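You operate a simulated robot arm through the tools that you are given. There is no shell and no other tool. Be economical: measure what you need, move in short steps, check, and stop when the job is done.

Carry out the task below with a simulated robot arm. There is one attempt and no reset: what you move stays moved.

Task
Fetch the felt pad and set it on top of the small pack with the brown patch.
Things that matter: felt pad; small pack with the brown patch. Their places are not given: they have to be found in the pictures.

Only the result counts: the job must be done as asked and must still hold three seconds after the hand-in. Knocking over, shifting, dropping, spilling or breaking anything else fails it.

Robot
A 6-joint arm with a two-finger parallel gripper, fixed in place. Base frame: the origin is at the foot of the arm, x ahead of it, y to its left, z up; the work surface is at about z = 0. Readings come in mm, degrees, newtons and seconds.
With the tool pointing down near the work surface it reaches from about 160 to 420 mm from the base axis. Its first joint turns from -66.0 to 66.0 degrees. Payload 1.57 kg.
The TCP is the grasp point between the finger pads, 30 mm short of the fingertips. In the tool frame z runs along the fingers and y along their closing line. The gripper opens to 80 mm. The fingers are 17 mm wide and 12 mm thick; the gripper's body (40 by 82 mm) begins 80 mm behind the TCP.
Orientation is that of the tool frame in the base frame, as a unit quaternion [w, x, y, z]. With the fingers straight down and closing along the base's y, the tool's x points along the base's -x, its y along +y and its z along -z.

Tools
- The arm moves only by the tool arm_command. Its argument "steps" is a list of rows, each an object of numbers (a shift or turn left out is 0, a gripper value left out holds the last): "tx", "ty", "tz": the shift along the tool's x, y, z in mm; "ax", "ay", "az": the turn, a rotation vector about the tool's x, y, z in rad; "claw": the closure in counts, from 0 (fully open) to 255 (shut). In form: [{"tx": .., "ty": .., "tz": .., "ax": .., "ay": .., "az": .., "claw": ..}, ...]. A call has 1 to 8 rows; each row is the pose to reach, as a shift and turn from the pose commanded when the call began, along the tool's axes at that moment. A row lasts 0.2 s, in which the tool goes at most 50 mm and 8.6 degrees; a call with a longer step from one row to the next is refused whole, and so is a gripper value outside its range. A pose out of reach is approached as far as the arm can. The call stops where the force on the tool passes 40 N (or 10 N more than at its start, if that is more) or the arm is blocked; 0.2 s more then pass. The fingers move at their own pace (about 153 mm/s each) and stop on an object; they squeeze with about 43 N. The grip force told is the motor's: it shows also when the fingers shut on nothing. Time passes only in rows, and 0.2 s behind the last, so rows that repeat a pose let the fingers close. It gives the time, the measured TCP pose, the force on the tool (base axes), the opening and the grip force at its end, in the units of the frame above (readings bear some noise), and new pictures: "pictures" is both (left out), scene, wrist or none.
- Cameras (640 x 400 px; columns grow to the right, rows downward): "scene" is fixed at [51.5, -327.4, 445.2]; the picture's right is [0.84, -0.55, 0.00], its down [-0.27, -0.41, -0.87] and it looks along [0.48, 0.73, -0.48] (base axes); focal length 247 px, centre (320, 200). "wrist" rides on the gripper at [-32, 0, -78] in the tool frame; the picture's right is [0.00, -1.00, 0.00], its down [0.97, 0.00, -0.24] and it looks along [0.24, 0.00, 0.97] (tool axes); focal length 218 px, centre (320, 200).
- probe_pixels(camera, pixels): for up to 12 pixels [column, row] of the newest picture of that camera ("zoom" is the newest enlarged one), the place [x, y, z] in the base frame of the surface seen there, good to about 2 mm, but the place of the scene camera against the robot may be out by one fixed shift of up to 18 mm in any direction. The clock stands still meanwhile.
- zoom(camera, box): a new picture of the part [left, top, right, bottom] of that camera's present view, enlarged. The clock stands still meanwhile.
- close_job(): hands the job in; it is judged then, once.

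Keep the steps short. Do not move on a guess: measure, check each grasp and each placing, and mend mistakes. In all there are 60 turns and 120 pictures (those below and enlarged ones count). Leave the gripper open and the arm clear of the work at the hand-in unless told otherwise, and finish with a single line.

The tools are called as a command line: name --argument value ..., lists and objects as JSON in quotes. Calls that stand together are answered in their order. arm_command: Moves the arm, as the interface text tells. Its arguments: {"type":"object","properties":{"steps":{"type":"array","items":{"type":"object","properties":{"tx":{"type":"number"},"ty":{"type":"number"},"tz":{"type":"number"},"ax":{"type":"number"},"ay":{"type":"number"},"az":{"type":"number"},"claw":{"type":"number"}}}},"pictures":{"type":"string","enum":["both","scene","wrist","none"]}},"required":["steps"]} The other tools are called the same way: probe_pixels (camera, pixels) gives the place of the surface under pixels of a picture; zoom (camera, box) takes an enlarged picture of a part of a camera's view; close_job () hands the job in.

At the start:

```text
time_s: 0.0
position: [229.2, -0.9, 290.6]
ee_rot: [0.0, 0.0, 1.0, 0.0]
wrist_force: [0.5, -0.5, 0.5]
opening: 79.9
finger_force: 0.0
```

scene: 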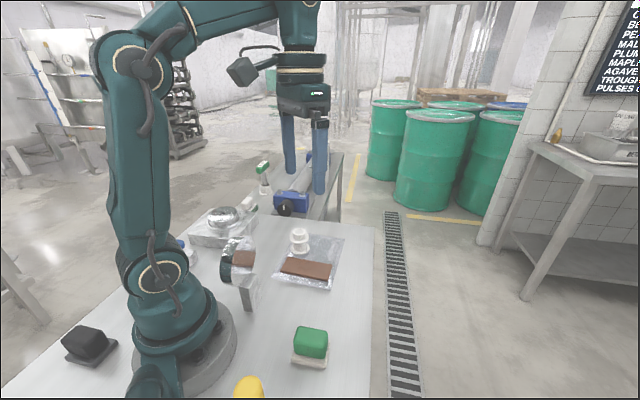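
wrist: 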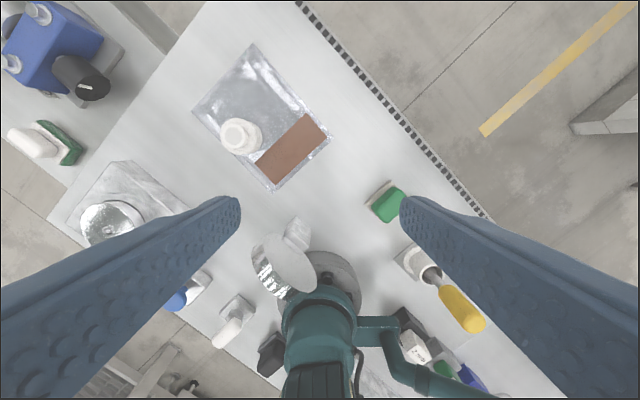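

I will look closer at the objects on the table before doing anything.

zoom --camera "scene" --box '[180, 190, 380, 315]'

zoom --camera "wrist" --box '[180, 30, 440, 230]'

zoom --camera "wrist" --box '[180, 200, 520, 400]'

zoom --camera "scene" --box '[40, 200, 360, 400]'

```text
3.20 times, centred on (280, 252) of scene
```

zoom: 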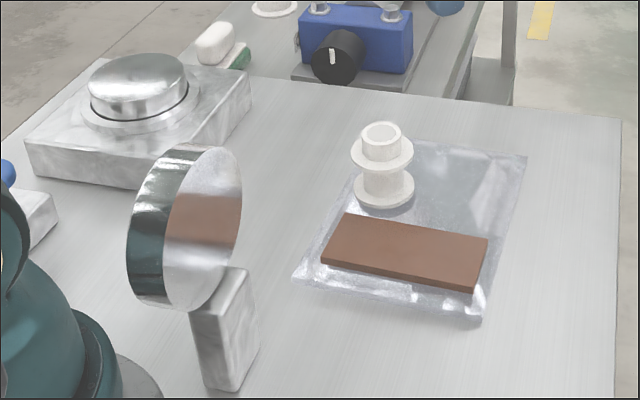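

```text
2.00 times, centred on (310, 130) of wrist
```

zoom: 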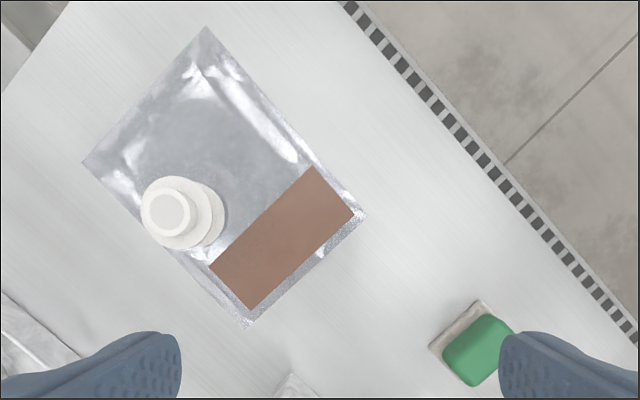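

```text
1.88 times, centred on (350, 300) of wrist
```

zoom: 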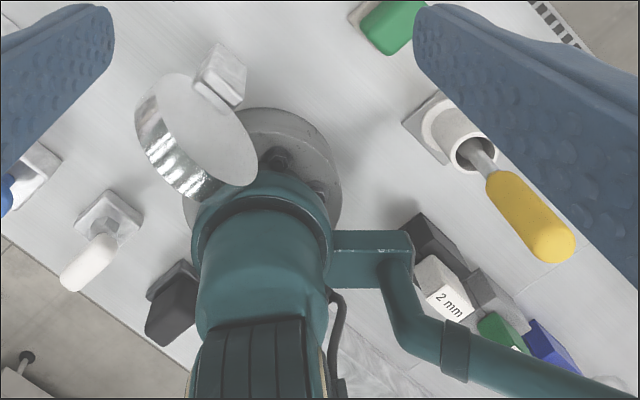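

```text
2.00 times, centred on (200, 300) of scene
```

zoom: 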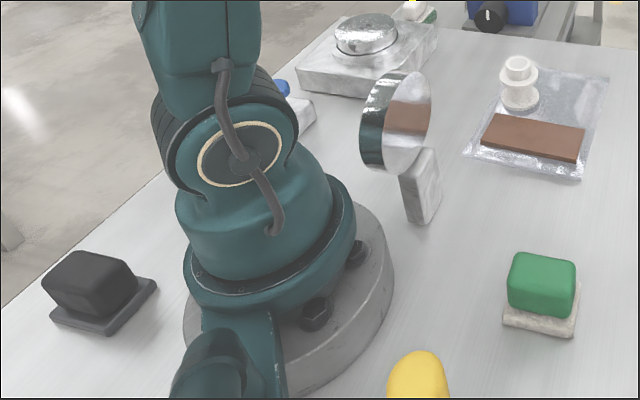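

Candidate packs lie near the base on the right (wrist ~430,350). I'll measure several things and get closer zooms.

probe_pixels --camera "wrist" --pixels '[[290, 150], [240, 90], [238, 135], [388, 203], [415, 262], [460, 308], [419, 348], [440, 372], [470, 375], [230, 325], [272, 355], [290, 260]]'

zoom --camera "wrist" --box '[380, 300, 540, 400]'

zoom --camera "wrist" --box '[0, 130, 240, 280]'

zoom --camera "scene" --box '[240, 140, 360, 215]'

```text
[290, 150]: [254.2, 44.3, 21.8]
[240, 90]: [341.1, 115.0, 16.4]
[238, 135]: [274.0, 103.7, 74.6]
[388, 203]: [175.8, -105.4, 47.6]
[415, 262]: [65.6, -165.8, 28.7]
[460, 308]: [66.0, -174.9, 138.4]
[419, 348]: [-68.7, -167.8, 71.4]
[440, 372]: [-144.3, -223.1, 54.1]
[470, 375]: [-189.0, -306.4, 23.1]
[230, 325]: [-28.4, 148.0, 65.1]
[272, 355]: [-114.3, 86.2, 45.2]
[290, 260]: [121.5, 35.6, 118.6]
```

```text
4.00 times, centred on (460, 350) of wrist
```

zoom: 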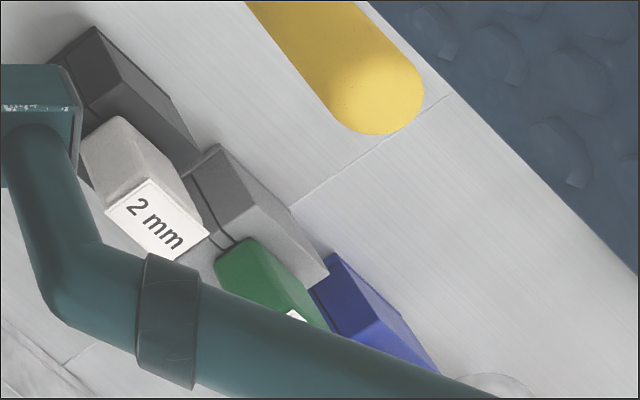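

```text
2.67 times, centred on (120, 205) of wrist
```

zoom: 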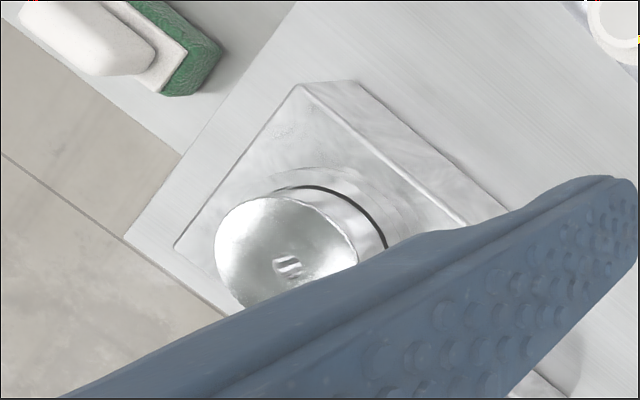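

```text
5.33 times, centred on (300, 178) of scene
```

zoom: 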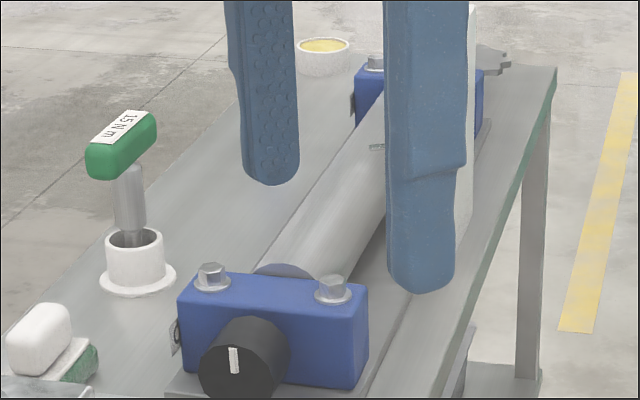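

The green block on a white base (wrist 388,203; about x 176, y -105) looks like the felt pad with a grip. The silver pouch with the brown slab (wrist 290,150) looks like the pack. I'll move over to the green block for a closer look.

arm_command --steps '[{"ty": -35, "tz": 20}, {"ty": -70, "tz": 40}, {"ty": -105, "tz": 60}]'

```text
time_s: 0.8
position: [230.3, -107.1, 230.0]
ee_rot: [0.0, 0.0, 1.0, 0.001]
wrist_force: [0.4, 0.1, -0.2]
opening: 79.9
finger_force: 0.0
```

scene: 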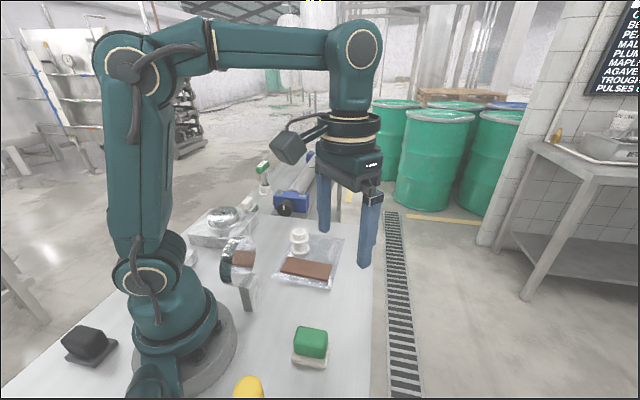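
wrist: 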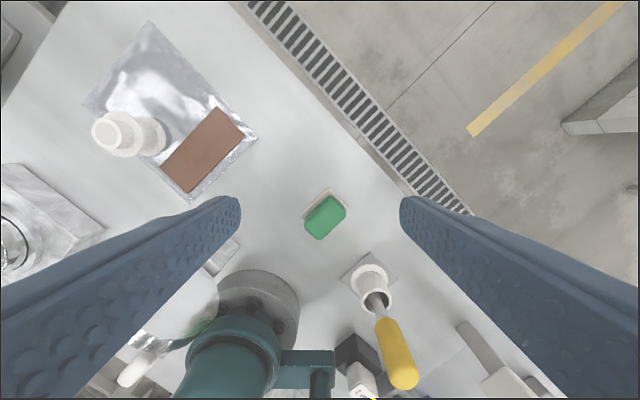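

Now the green block is unobstructed (wrist ~325,217), and so is the pouch. Enlarge both and probe them.

zoom --camera "wrist" --box '[276, 180, 372, 240]'

probe_pixels --camera "zoom" --pixels '[[190, 240], [340, 55], [190, 290], [310, 390], [350, 110], [460, 200], [320, 240], [100, 200], [500, 100]]'

zoom --camera "wrist" --box '[64, 10, 288, 210]'

zoom --camera "scene" --box '[272, 305, 352, 375]'

```text
6.67 times, centred on (324, 210) of wrist
```

zoom: 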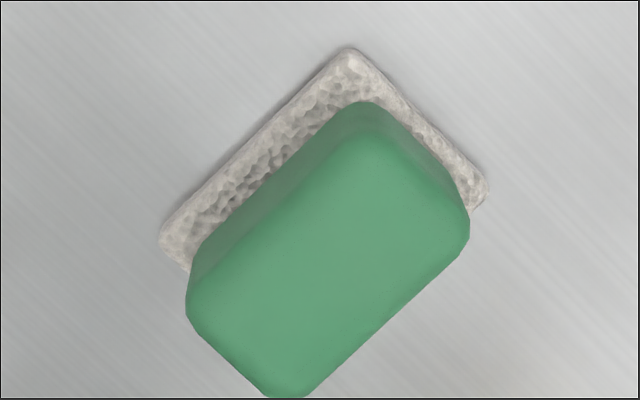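

```text
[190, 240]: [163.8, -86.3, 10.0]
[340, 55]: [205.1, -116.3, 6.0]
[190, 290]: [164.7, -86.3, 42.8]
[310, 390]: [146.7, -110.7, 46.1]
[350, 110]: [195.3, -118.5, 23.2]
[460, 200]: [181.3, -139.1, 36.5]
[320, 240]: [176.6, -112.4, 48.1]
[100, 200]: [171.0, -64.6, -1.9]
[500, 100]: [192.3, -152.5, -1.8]
```

```text
2.00 times, centred on (176, 110) of wrist
```

zoom: 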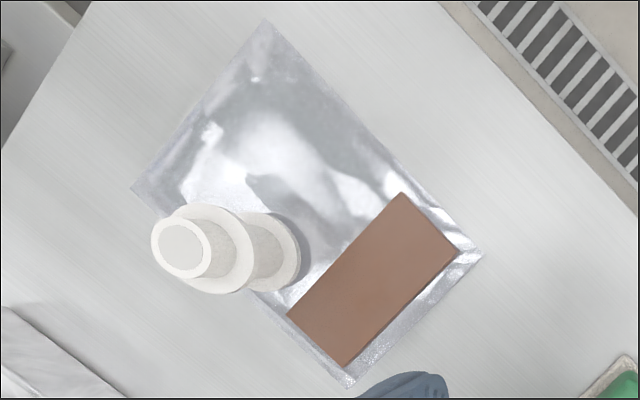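

```text
5.71 times, centred on (312, 340) of scene
```

zoom: 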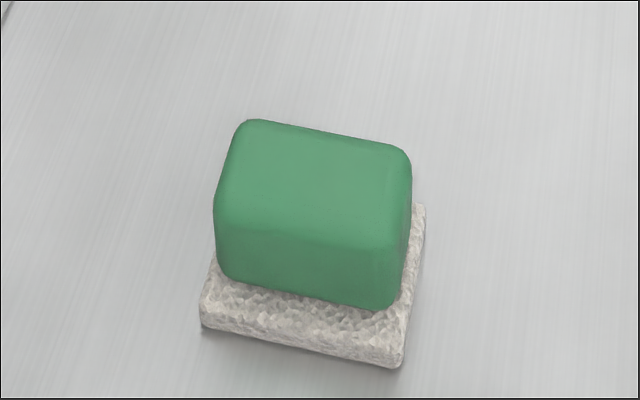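

The green-handled block has a felt base: that is the felt pad. Now I'll measure the pack's shape.

zoom --camera "wrist" --box '[64, 10, 288, 210]'

probe_pixels --camera "zoom" --pixels '[[263, 25], [136, 188], [478, 252], [348, 384], [402, 196], [456, 252], [290, 315], [346, 362], [372, 278], [320, 190], [270, 120], [375, 170]]'

probe_pixels --camera "zoom" --pixels '[[200, 170], [310, 250], [340, 220], [300, 160], [240, 80], [182, 245], [285, 255], [225, 245], [430, 215], [355, 375], [590, 385], [240, 320]]'

```text
2.00 times, centred on (176, 110) of wrist
```

zoom: 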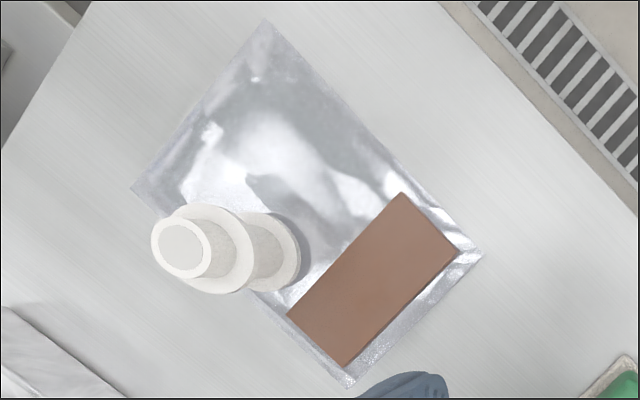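

```text
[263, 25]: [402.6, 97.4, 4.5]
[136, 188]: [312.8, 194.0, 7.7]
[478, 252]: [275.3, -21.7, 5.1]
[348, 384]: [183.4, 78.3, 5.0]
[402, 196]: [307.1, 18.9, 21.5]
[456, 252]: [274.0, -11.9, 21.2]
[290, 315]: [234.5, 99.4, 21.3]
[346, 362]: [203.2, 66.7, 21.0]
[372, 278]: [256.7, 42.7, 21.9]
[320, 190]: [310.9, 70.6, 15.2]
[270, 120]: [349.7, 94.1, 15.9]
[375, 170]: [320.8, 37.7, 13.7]
```

```text
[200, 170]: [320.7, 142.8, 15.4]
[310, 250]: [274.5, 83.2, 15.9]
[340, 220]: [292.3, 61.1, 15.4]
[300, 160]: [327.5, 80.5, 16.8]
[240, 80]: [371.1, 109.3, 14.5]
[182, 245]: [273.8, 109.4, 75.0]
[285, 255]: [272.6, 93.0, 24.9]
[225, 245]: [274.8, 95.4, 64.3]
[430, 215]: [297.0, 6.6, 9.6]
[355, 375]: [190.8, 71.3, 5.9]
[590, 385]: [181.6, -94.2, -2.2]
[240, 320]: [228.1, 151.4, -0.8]
```

The pouch is about 174 x 133 mm with its top at z ≈ 15; the slab top is at z ≈ 21. The pad's centre is about (171,-114), its handle spans z ≈ 12–47, and its long side runs at about -45°. I'll go above it at z ≈ 150 and turn the fingers 45° so they close across the short side.

arm_command --steps '[{"tx": 10, "ty": -1, "tz": 13, "az": 0.131}, {"tx": 20, "ty": -2.5, "tz": 27, "az": 0.262}, {"tx": 30, "ty": -4, "tz": 40, "az": 0.393}, {"tx": 40, "ty": -5, "tz": 53, "az": 0.524}, {"tx": 50, "ty": -6, "tz": 67, "az": 0.654}, {"tx": 59, "ty": -7.4, "tz": 80, "az": 0.785}, {"tx": 59, "ty": -7.4, "tz": 80, "az": 0.785}]'

```text
time_s: 2.4
position: [170.1, -111.7, 150.7]
ee_rot: [0.0, 0.382, 0.924, 0.0]
wrist_force: [-0.3, 0.2, 0.3]
opening: 79.9
finger_force: 0.0
```

scene: 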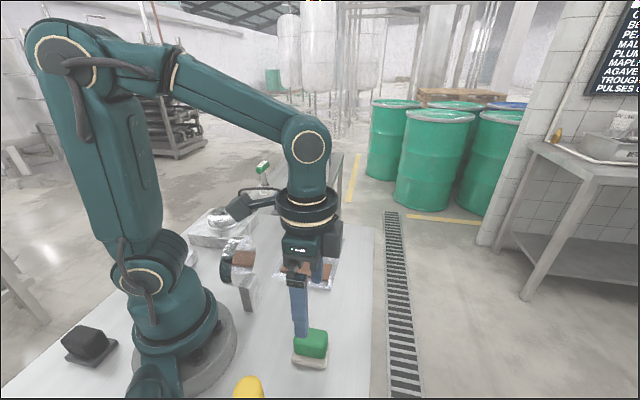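
wrist: 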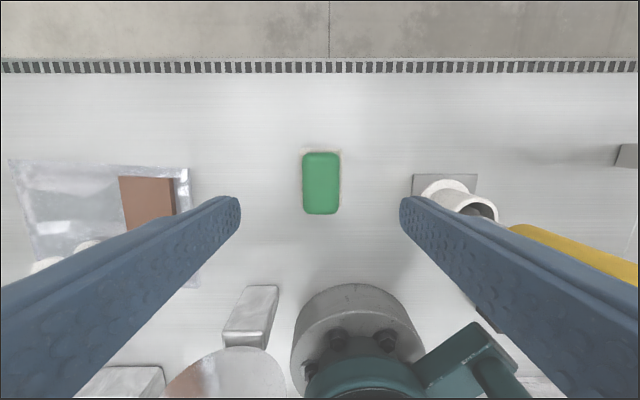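

The fingers are aligned with the pad. Next I'll check the pad's centre and the clearance to the cup and pouch.

probe_pixels --camera "wrist" --pixels '[[305, 157], [336, 157], [306, 210], [335, 210], [321, 183], [415, 185], [430, 190], [445, 180], [340, 152], [304, 149], [540, 245]]'

zoom --camera "wrist" --box '[272, 140, 368, 220]'

```text
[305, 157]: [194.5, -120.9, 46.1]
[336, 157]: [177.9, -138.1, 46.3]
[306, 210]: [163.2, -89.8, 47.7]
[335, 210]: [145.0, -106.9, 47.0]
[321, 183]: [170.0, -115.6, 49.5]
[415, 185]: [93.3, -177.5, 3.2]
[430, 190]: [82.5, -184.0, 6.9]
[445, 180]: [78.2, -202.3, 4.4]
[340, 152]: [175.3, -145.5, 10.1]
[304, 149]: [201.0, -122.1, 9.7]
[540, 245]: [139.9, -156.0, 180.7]
```

```text
5.00 times, centred on (320, 180) of wrist
```

zoom: 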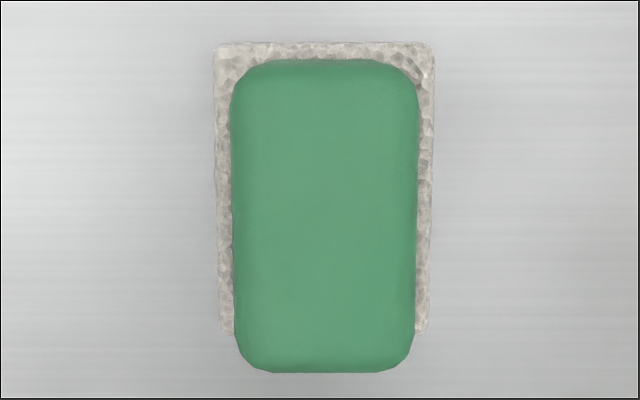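

The handle centre is at (170,-114) and the space around it is free. I'll correct by about 2 mm and go down to TCP z ≈ 45.

arm_command --steps '[{"tx": -1.6, "ty": -1.6, "tz": 35}, {"tx": -1.6, "ty": -1.6, "tz": 70}, {"tx": -1.6, "ty": -1.6, "tz": 90}, {"tx": -1.6, "ty": -1.6, "tz": 105.5}, {"tx": -1.6, "ty": -1.6, "tz": 105.5}]'

```text
time_s: 3.6
position: [169.4, -115.2, 45.8]
ee_rot: [0.0, 0.382, 0.924, 0.0]
wrist_force: [1.2, -0.3, 0.6]
opening: 80.0
finger_force: 0.0
```

scene: 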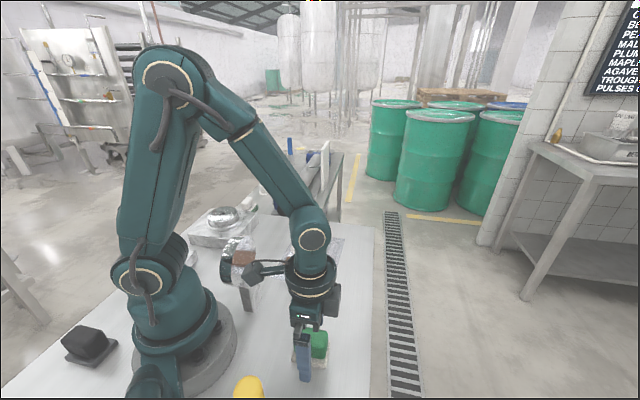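
wrist: 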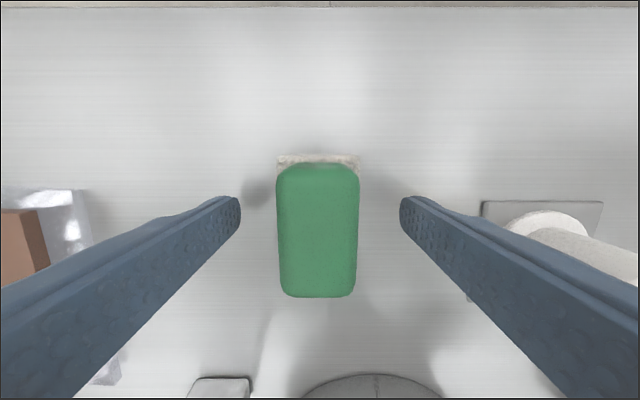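

The pad is centred between the fingers. Closing.

arm_command --steps '[{"claw": 120}, {"claw": 255}, {"claw": 255}, {"claw": 255}]' --pictures "wrist"

```text
time_s: 4.6
position: [171.6, -115.7, 45.6]
ee_rot: [0.0, 0.382, 0.924, 0.001]
wrist_force: [-0.3, -0.2, 3.6]
opening: 31.4
finger_force: 39.8
```

wrist: 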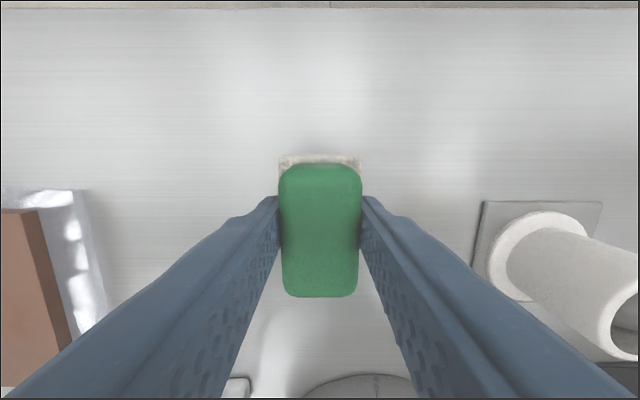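

The grip holds at 31 mm opening and 40 N. Lifting to z ≈ 205.

arm_command --steps '[{"tz": -20}, {"tz": -60}, {"tz": -100}, {"tz": -135}, {"tz": -160}, {"tz": -160}]'

```text
time_s: 6.0
position: [170.4, -114.9, 206.5]
ee_rot: [-0.001, 0.381, 0.924, 0.0]
wrist_force: [0.3, 0.2, -0.2]
opening: 30.9
finger_force: 40.2
```

scene: 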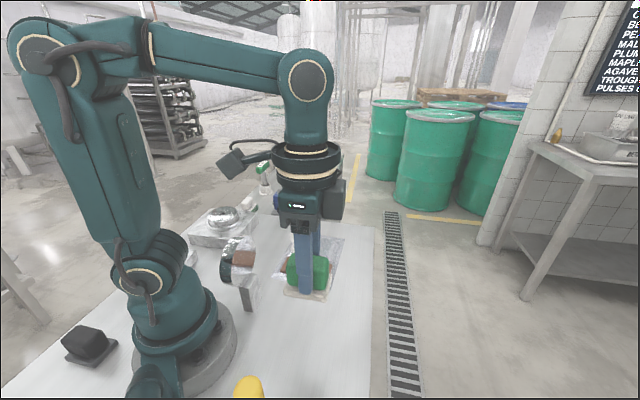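
wrist: 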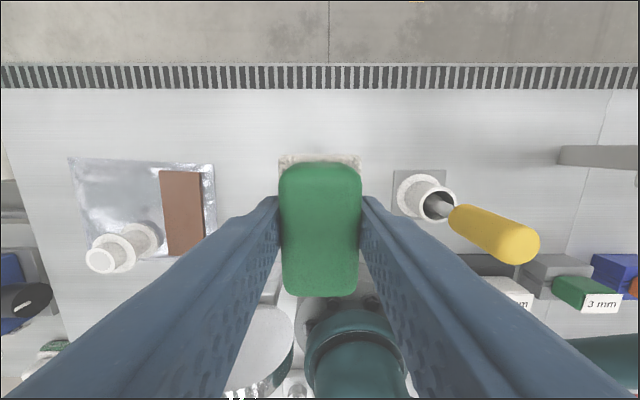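

The pad is lifted. At the right edge (632,288) something orange-brown shows by the blue block, so I'll look there.

zoom --camera "wrist" --box '[460, 230, 640, 345]'

zoom --camera "wrist" --box '[50, 130, 240, 290]'

probe_pixels --camera "wrist" --pixels '[[632, 288], [615, 270]]'

```text
3.48 times, centred on (550, 288) of wrist
```

zoom: 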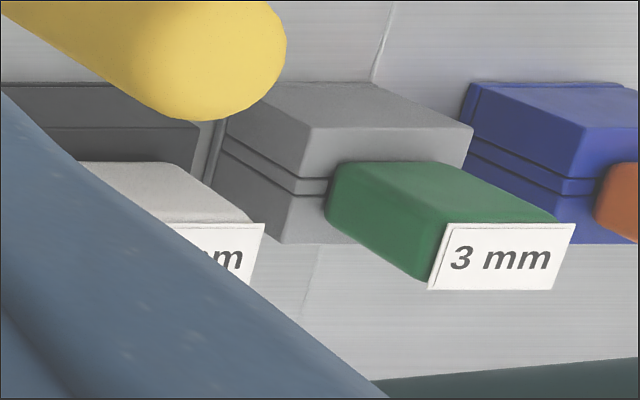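

```text
2.50 times, centred on (145, 210) of wrist
```

zoom: 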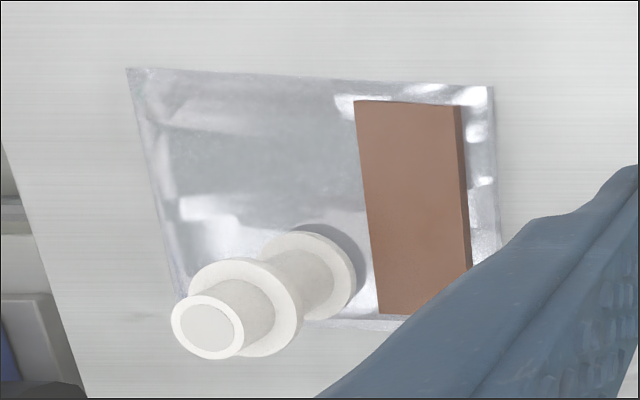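

```text
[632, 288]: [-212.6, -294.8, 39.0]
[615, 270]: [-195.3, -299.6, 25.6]
```

Those are gauge drawers beyond reach, so the silver pouch with the brown patch is the pack. I'll carry the pad to above its flat silver part, about (336,103), clear of the spout and the slab.

arm_command --steps '[{"tx": 4, "ty": 30}, {"tx": 9, "ty": 68}, {"tx": 15, "ty": 110}, {"tx": 21, "ty": 155}, {"tx": 27, "ty": 200}, {"tx": 32, "ty": 240}, {"tx": 36.7, "ty": 271.3}, {"tx": 36.7, "ty": 271.3}]'

```text
time_s: 7.8
position: [333.6, 102.9, 204.4]
ee_rot: [-0.001, 0.383, 0.924, -0.001]
wrist_force: [-0.2, 0.1, 0.4]
opening: 30.8
finger_force: 39.7
```

scene: 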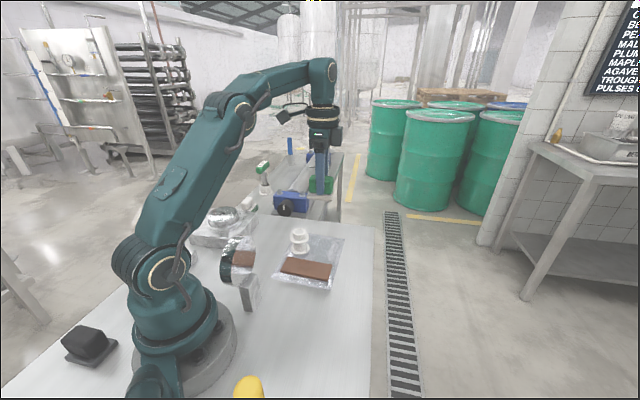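
wrist: 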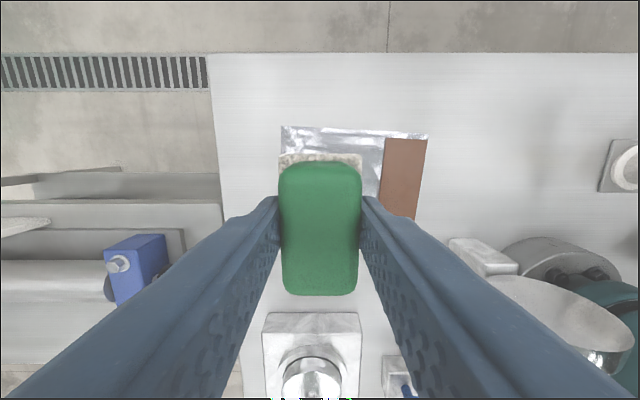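

Before descending I'll check the positions of the spout, slab and pouch corners in the scene view, using the slab to find the scene camera's shift.

zoom --camera "scene" --box '[265, 220, 361, 295]'

probe_pixels --camera "scene" --pixels '[[307, 268], [300, 233], [300, 246], [293, 249], [308, 249], [300, 253], [320, 245], [330, 242], [313, 240], [325, 255], [320, 250]]'

```text
5.33 times, centred on (313, 258) of scene
```

zoom: 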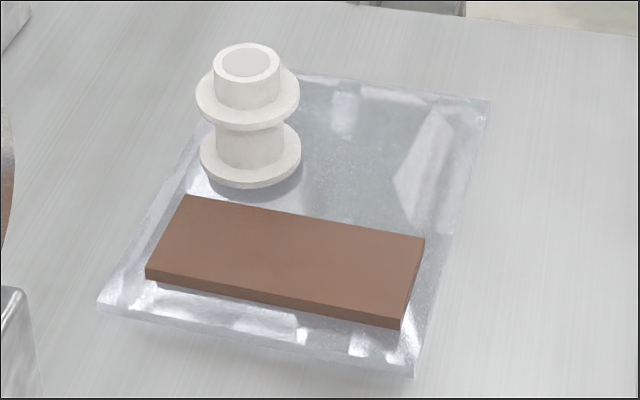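

```text
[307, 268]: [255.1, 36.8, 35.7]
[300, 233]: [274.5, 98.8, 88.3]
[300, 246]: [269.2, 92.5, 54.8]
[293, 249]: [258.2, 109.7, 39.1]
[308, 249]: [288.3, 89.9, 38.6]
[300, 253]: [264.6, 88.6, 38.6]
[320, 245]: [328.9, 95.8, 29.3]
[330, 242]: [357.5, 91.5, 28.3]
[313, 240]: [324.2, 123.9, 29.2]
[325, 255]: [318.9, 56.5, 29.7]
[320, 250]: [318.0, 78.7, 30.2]
```

The silver area is flat within about 1.5 mm, and the spout's flange ends clear of the target. Descending to just above it (TCP z ≈ 68; contact expected near 62).

arm_command --steps '[{"tz": 30}, {"tz": 65}, {"tz": 95}, {"tz": 118}, {"tz": 130}, {"tz": 136}, {"tz": 136}]'

```text
time_s: 9.4
position: [336.5, 102.5, 68.5]
ee_rot: [0.0, 0.382, 0.924, 0.0]
wrist_force: [0.7, -0.6, -0.4]
opening: 30.7
finger_force: 40.1
```

scene: 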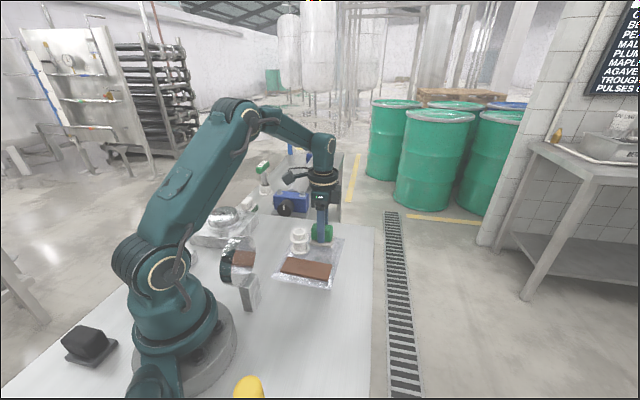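
wrist: 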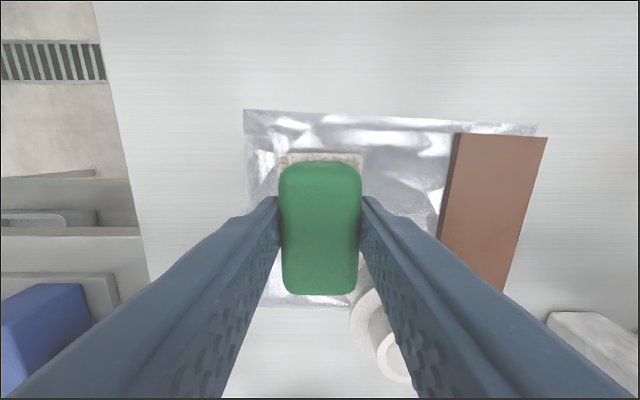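

zoom --camera "scene" --box '[265, 205, 361, 295]'

zoom --camera "wrist" --box '[220, 100, 460, 390]'

probe_pixels --camera "wrist" --pixels '[[246, 112], [530, 130], [360, 318], [290, 303], [380, 300], [283, 156], [359, 155], [285, 285], [262, 180], [390, 180]]'

```text
4.44 times, centred on (313, 250) of scene
```

zoom: 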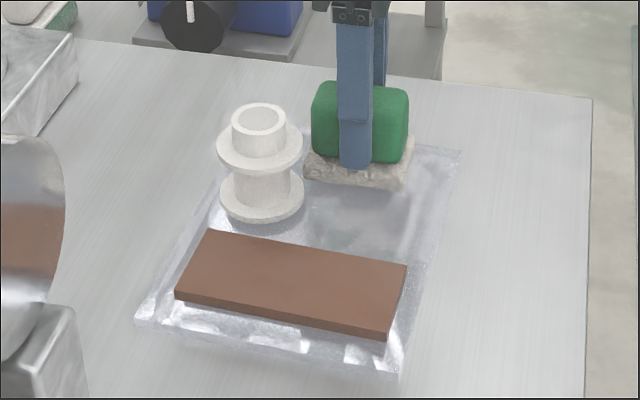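

```text
1.38 times, centred on (340, 245) of wrist
```

zoom: 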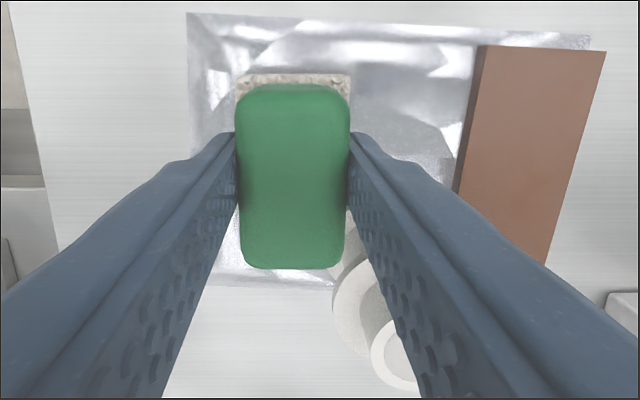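

```text
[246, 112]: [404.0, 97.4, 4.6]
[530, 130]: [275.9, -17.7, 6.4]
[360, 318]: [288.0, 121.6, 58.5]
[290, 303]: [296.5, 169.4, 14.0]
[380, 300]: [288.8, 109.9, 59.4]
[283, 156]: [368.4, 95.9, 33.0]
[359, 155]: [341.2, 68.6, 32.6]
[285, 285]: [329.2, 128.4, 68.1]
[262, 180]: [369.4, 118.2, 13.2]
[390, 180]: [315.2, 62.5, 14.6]
```

The pad sits level above the silver part. I'll shift it 6 mm inwards along both axes, away from the far seam and the spout, then lower in small steps.

arm_command --steps '[{"tx": -6, "ty": -6}, {"tx": -6, "ty": -6, "tz": 2}, {"tx": -6, "ty": -6, "tz": 4}, {"tx": -6, "ty": -6, "tz": 4}]' --pictures "none"

zoom --camera "scene" --box '[285, 215, 349, 255]'

```text
time_s: 10.2
position: [337.0, 94.2, 68.5]
ee_rot: [0.002, 0.382, 0.924, 0.0]
wrist_force: [-3.2, -0.3, 9.9]
opening: 31.1
finger_force: 39.7
stopped in row 4: the force on the tool passed its limit (the readings are from after the stop); the commanded pose is now the measured one
```

```text
10.00 times, centred on (317, 235) of scene
```

zoom: 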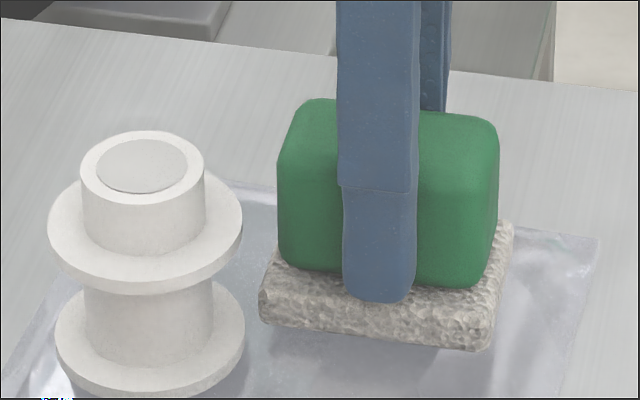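

The force limit tripped at z ≈ 68, about 5 mm earlier than expected. I'll look at what's touching.

arm_command --steps '[{"tz": 0}]'

zoom --camera "scene" --box '[265, 215, 361, 295]'

probe_pixels --camera "wrist" --pixels '[[246, 112], [283, 156], [359, 155], [320, 220], [262, 180], [400, 180], [320, 140]]'

```text
time_s: 10.6
position: [336.9, 94.0, 68.4]
ee_rot: [0.002, 0.381, 0.924, 0.0]
wrist_force: [-3.2, -0.4, 14.7]
opening: 31.0
finger_force: 40.2
```

scene: 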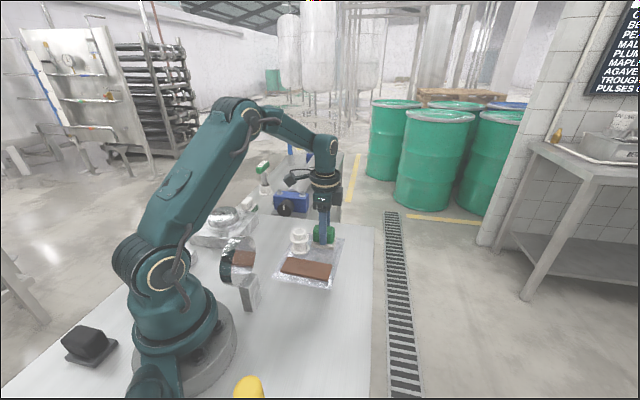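
wrist: 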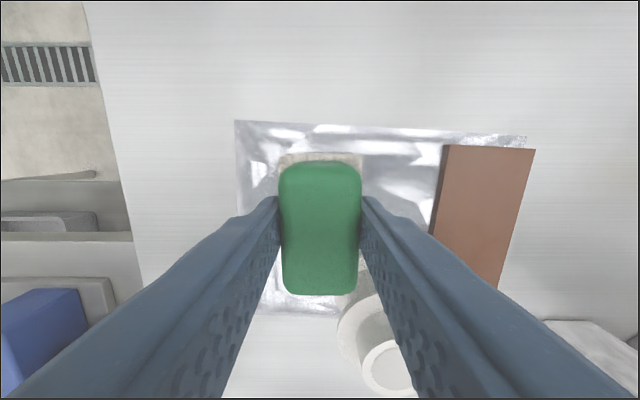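

```text
5.00 times, centred on (313, 255) of scene
```

zoom: 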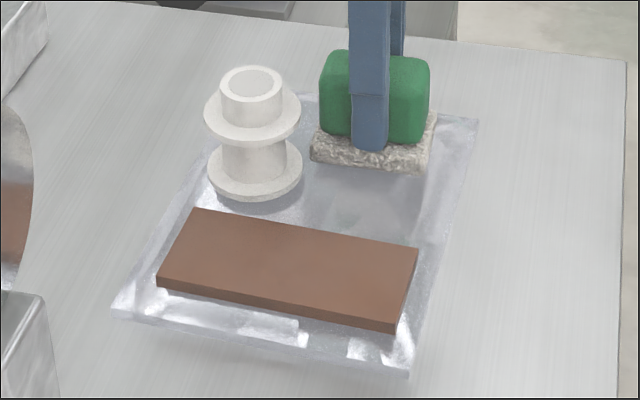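

```text
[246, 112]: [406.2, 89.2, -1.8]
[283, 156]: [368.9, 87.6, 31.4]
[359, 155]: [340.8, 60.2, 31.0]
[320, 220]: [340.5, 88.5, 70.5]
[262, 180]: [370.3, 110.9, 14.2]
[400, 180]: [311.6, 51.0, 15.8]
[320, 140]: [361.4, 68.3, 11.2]
```

Nothing else is touched: the spout has a visible gap and the fingers are free. The pad bottom is at z ≈ 22, level with the brown patch's top, so the pack supports it slightly above its visible foil. I'll relieve the pressure and open the fingers a little, to see whether the pad rests level.

arm_command --steps '[{"tz": -0.5}, {"tz": -0.5, "claw": 145}, {"tz": -0.5, "claw": 135}, {"tz": -0.5, "claw": 120}, {"tz": -0.5, "claw": 120}]'

zoom --camera "scene" --box '[285, 215, 349, 255]'

probe_pixels --camera "wrist" --pixels '[[283, 156], [359, 155], [320, 220], [290, 200], [350, 200], [295, 280], [350, 280]]'

```text
time_s: 11.8
position: [335.8, 94.2, 68.6]
ee_rot: [0.0, 0.382, 0.924, 0.0]
wrist_force: [-0.8, 0.4, -0.7]
opening: 42.5
finger_force: 0.0
```

scene: 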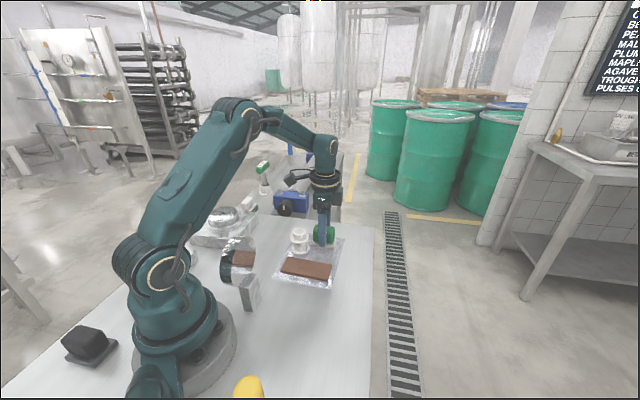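
wrist: 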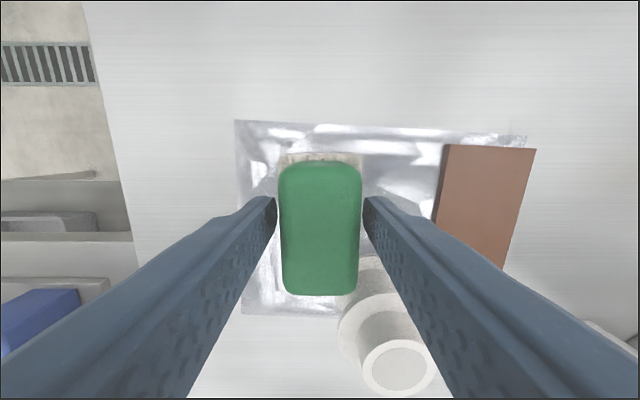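

```text
10.00 times, centred on (317, 235) of scene
```

zoom: 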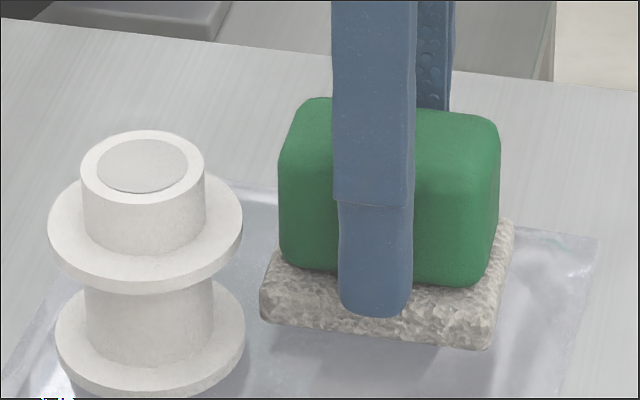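

```text
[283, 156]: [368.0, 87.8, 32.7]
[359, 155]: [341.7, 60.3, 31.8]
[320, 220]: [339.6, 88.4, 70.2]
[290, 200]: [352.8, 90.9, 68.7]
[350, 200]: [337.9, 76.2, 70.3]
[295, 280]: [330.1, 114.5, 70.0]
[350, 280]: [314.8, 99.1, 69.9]
```

The pad stays level and still with the fingers off it (force 0). Now I go straight up, and open fully once high.

arm_command --steps '[{"tz": -15, "claw": 110}, {"tz": -45}, {"tz": -80}, {"tz": -115}, {"tz": -150, "claw": 0}, {"tz": -170, "claw": 0}, {"tz": -170, "claw": 0}]'

```text
time_s: 13.4
position: [332.9, 93.1, 236.3]
ee_rot: [0.003, 0.382, 0.924, 0.001]
wrist_force: [0.0, -0.4, 0.7]
opening: 80.3
finger_force: 0.0
```

scene: 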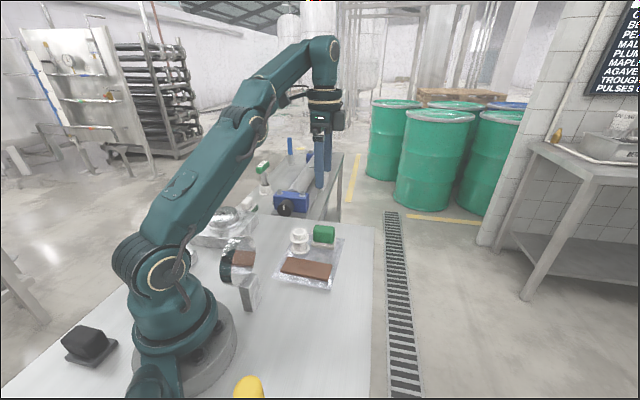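
wrist: 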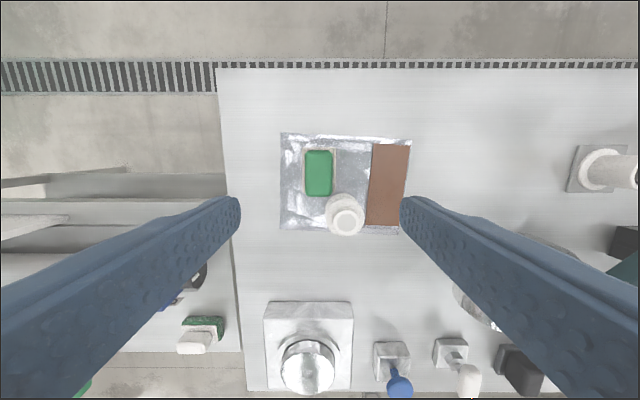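

The pad is on the pack and the arm is clear. A final enlarged look will check pad tilt and pack position.

zoom --camera "wrist" --box '[264, 120, 424, 245]'

zoom --camera "scene" --box '[265, 215, 361, 295]'

probe_pixels --camera "wrist" --pixels '[[282, 134], [410, 141], [375, 146], [404, 148], [310, 155], [328, 155], [310, 192], [328, 192], [304, 170], [350, 170]]'

```text
3.20 times, centred on (344, 182) of wrist
```

zoom: 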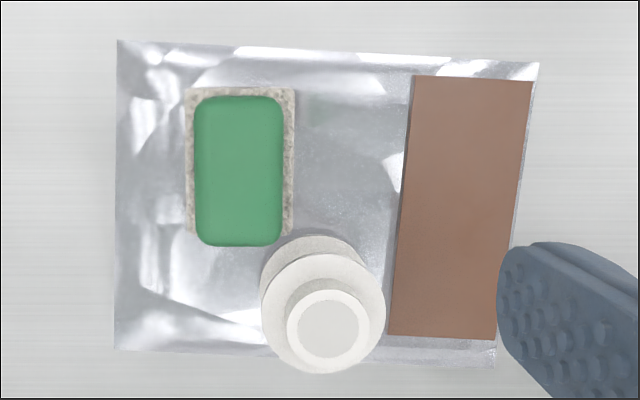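

```text
5.00 times, centred on (313, 255) of scene
```

zoom: 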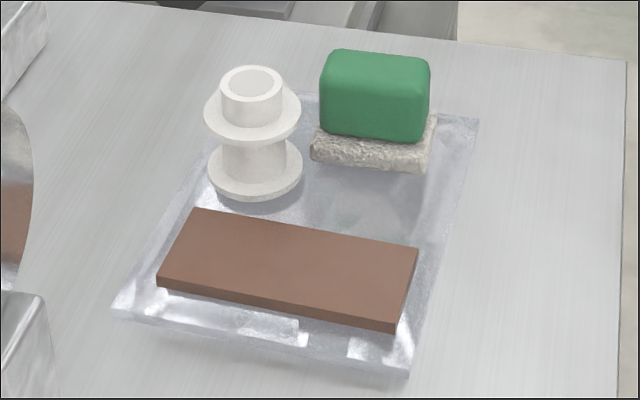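

```text
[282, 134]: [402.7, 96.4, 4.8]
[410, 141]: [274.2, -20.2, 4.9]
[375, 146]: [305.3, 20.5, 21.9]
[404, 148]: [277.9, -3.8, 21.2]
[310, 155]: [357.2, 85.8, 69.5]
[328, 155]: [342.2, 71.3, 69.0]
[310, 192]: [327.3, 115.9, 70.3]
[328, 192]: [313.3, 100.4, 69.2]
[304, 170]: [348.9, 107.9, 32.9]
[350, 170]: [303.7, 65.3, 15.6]
```

The pack hasn't moved: its corners are at (403,96) and (274,-20), as before. The pad is level (top z ≈ 69.5 at all corners) and inside the pack's outline, with the gripper open and clear. Handing in.

close_job

```text
The job is handed in.
```

The felt pad is resting level on top of the silver pack with the brown patch, nothing else was moved, and the gripper is open and clear.
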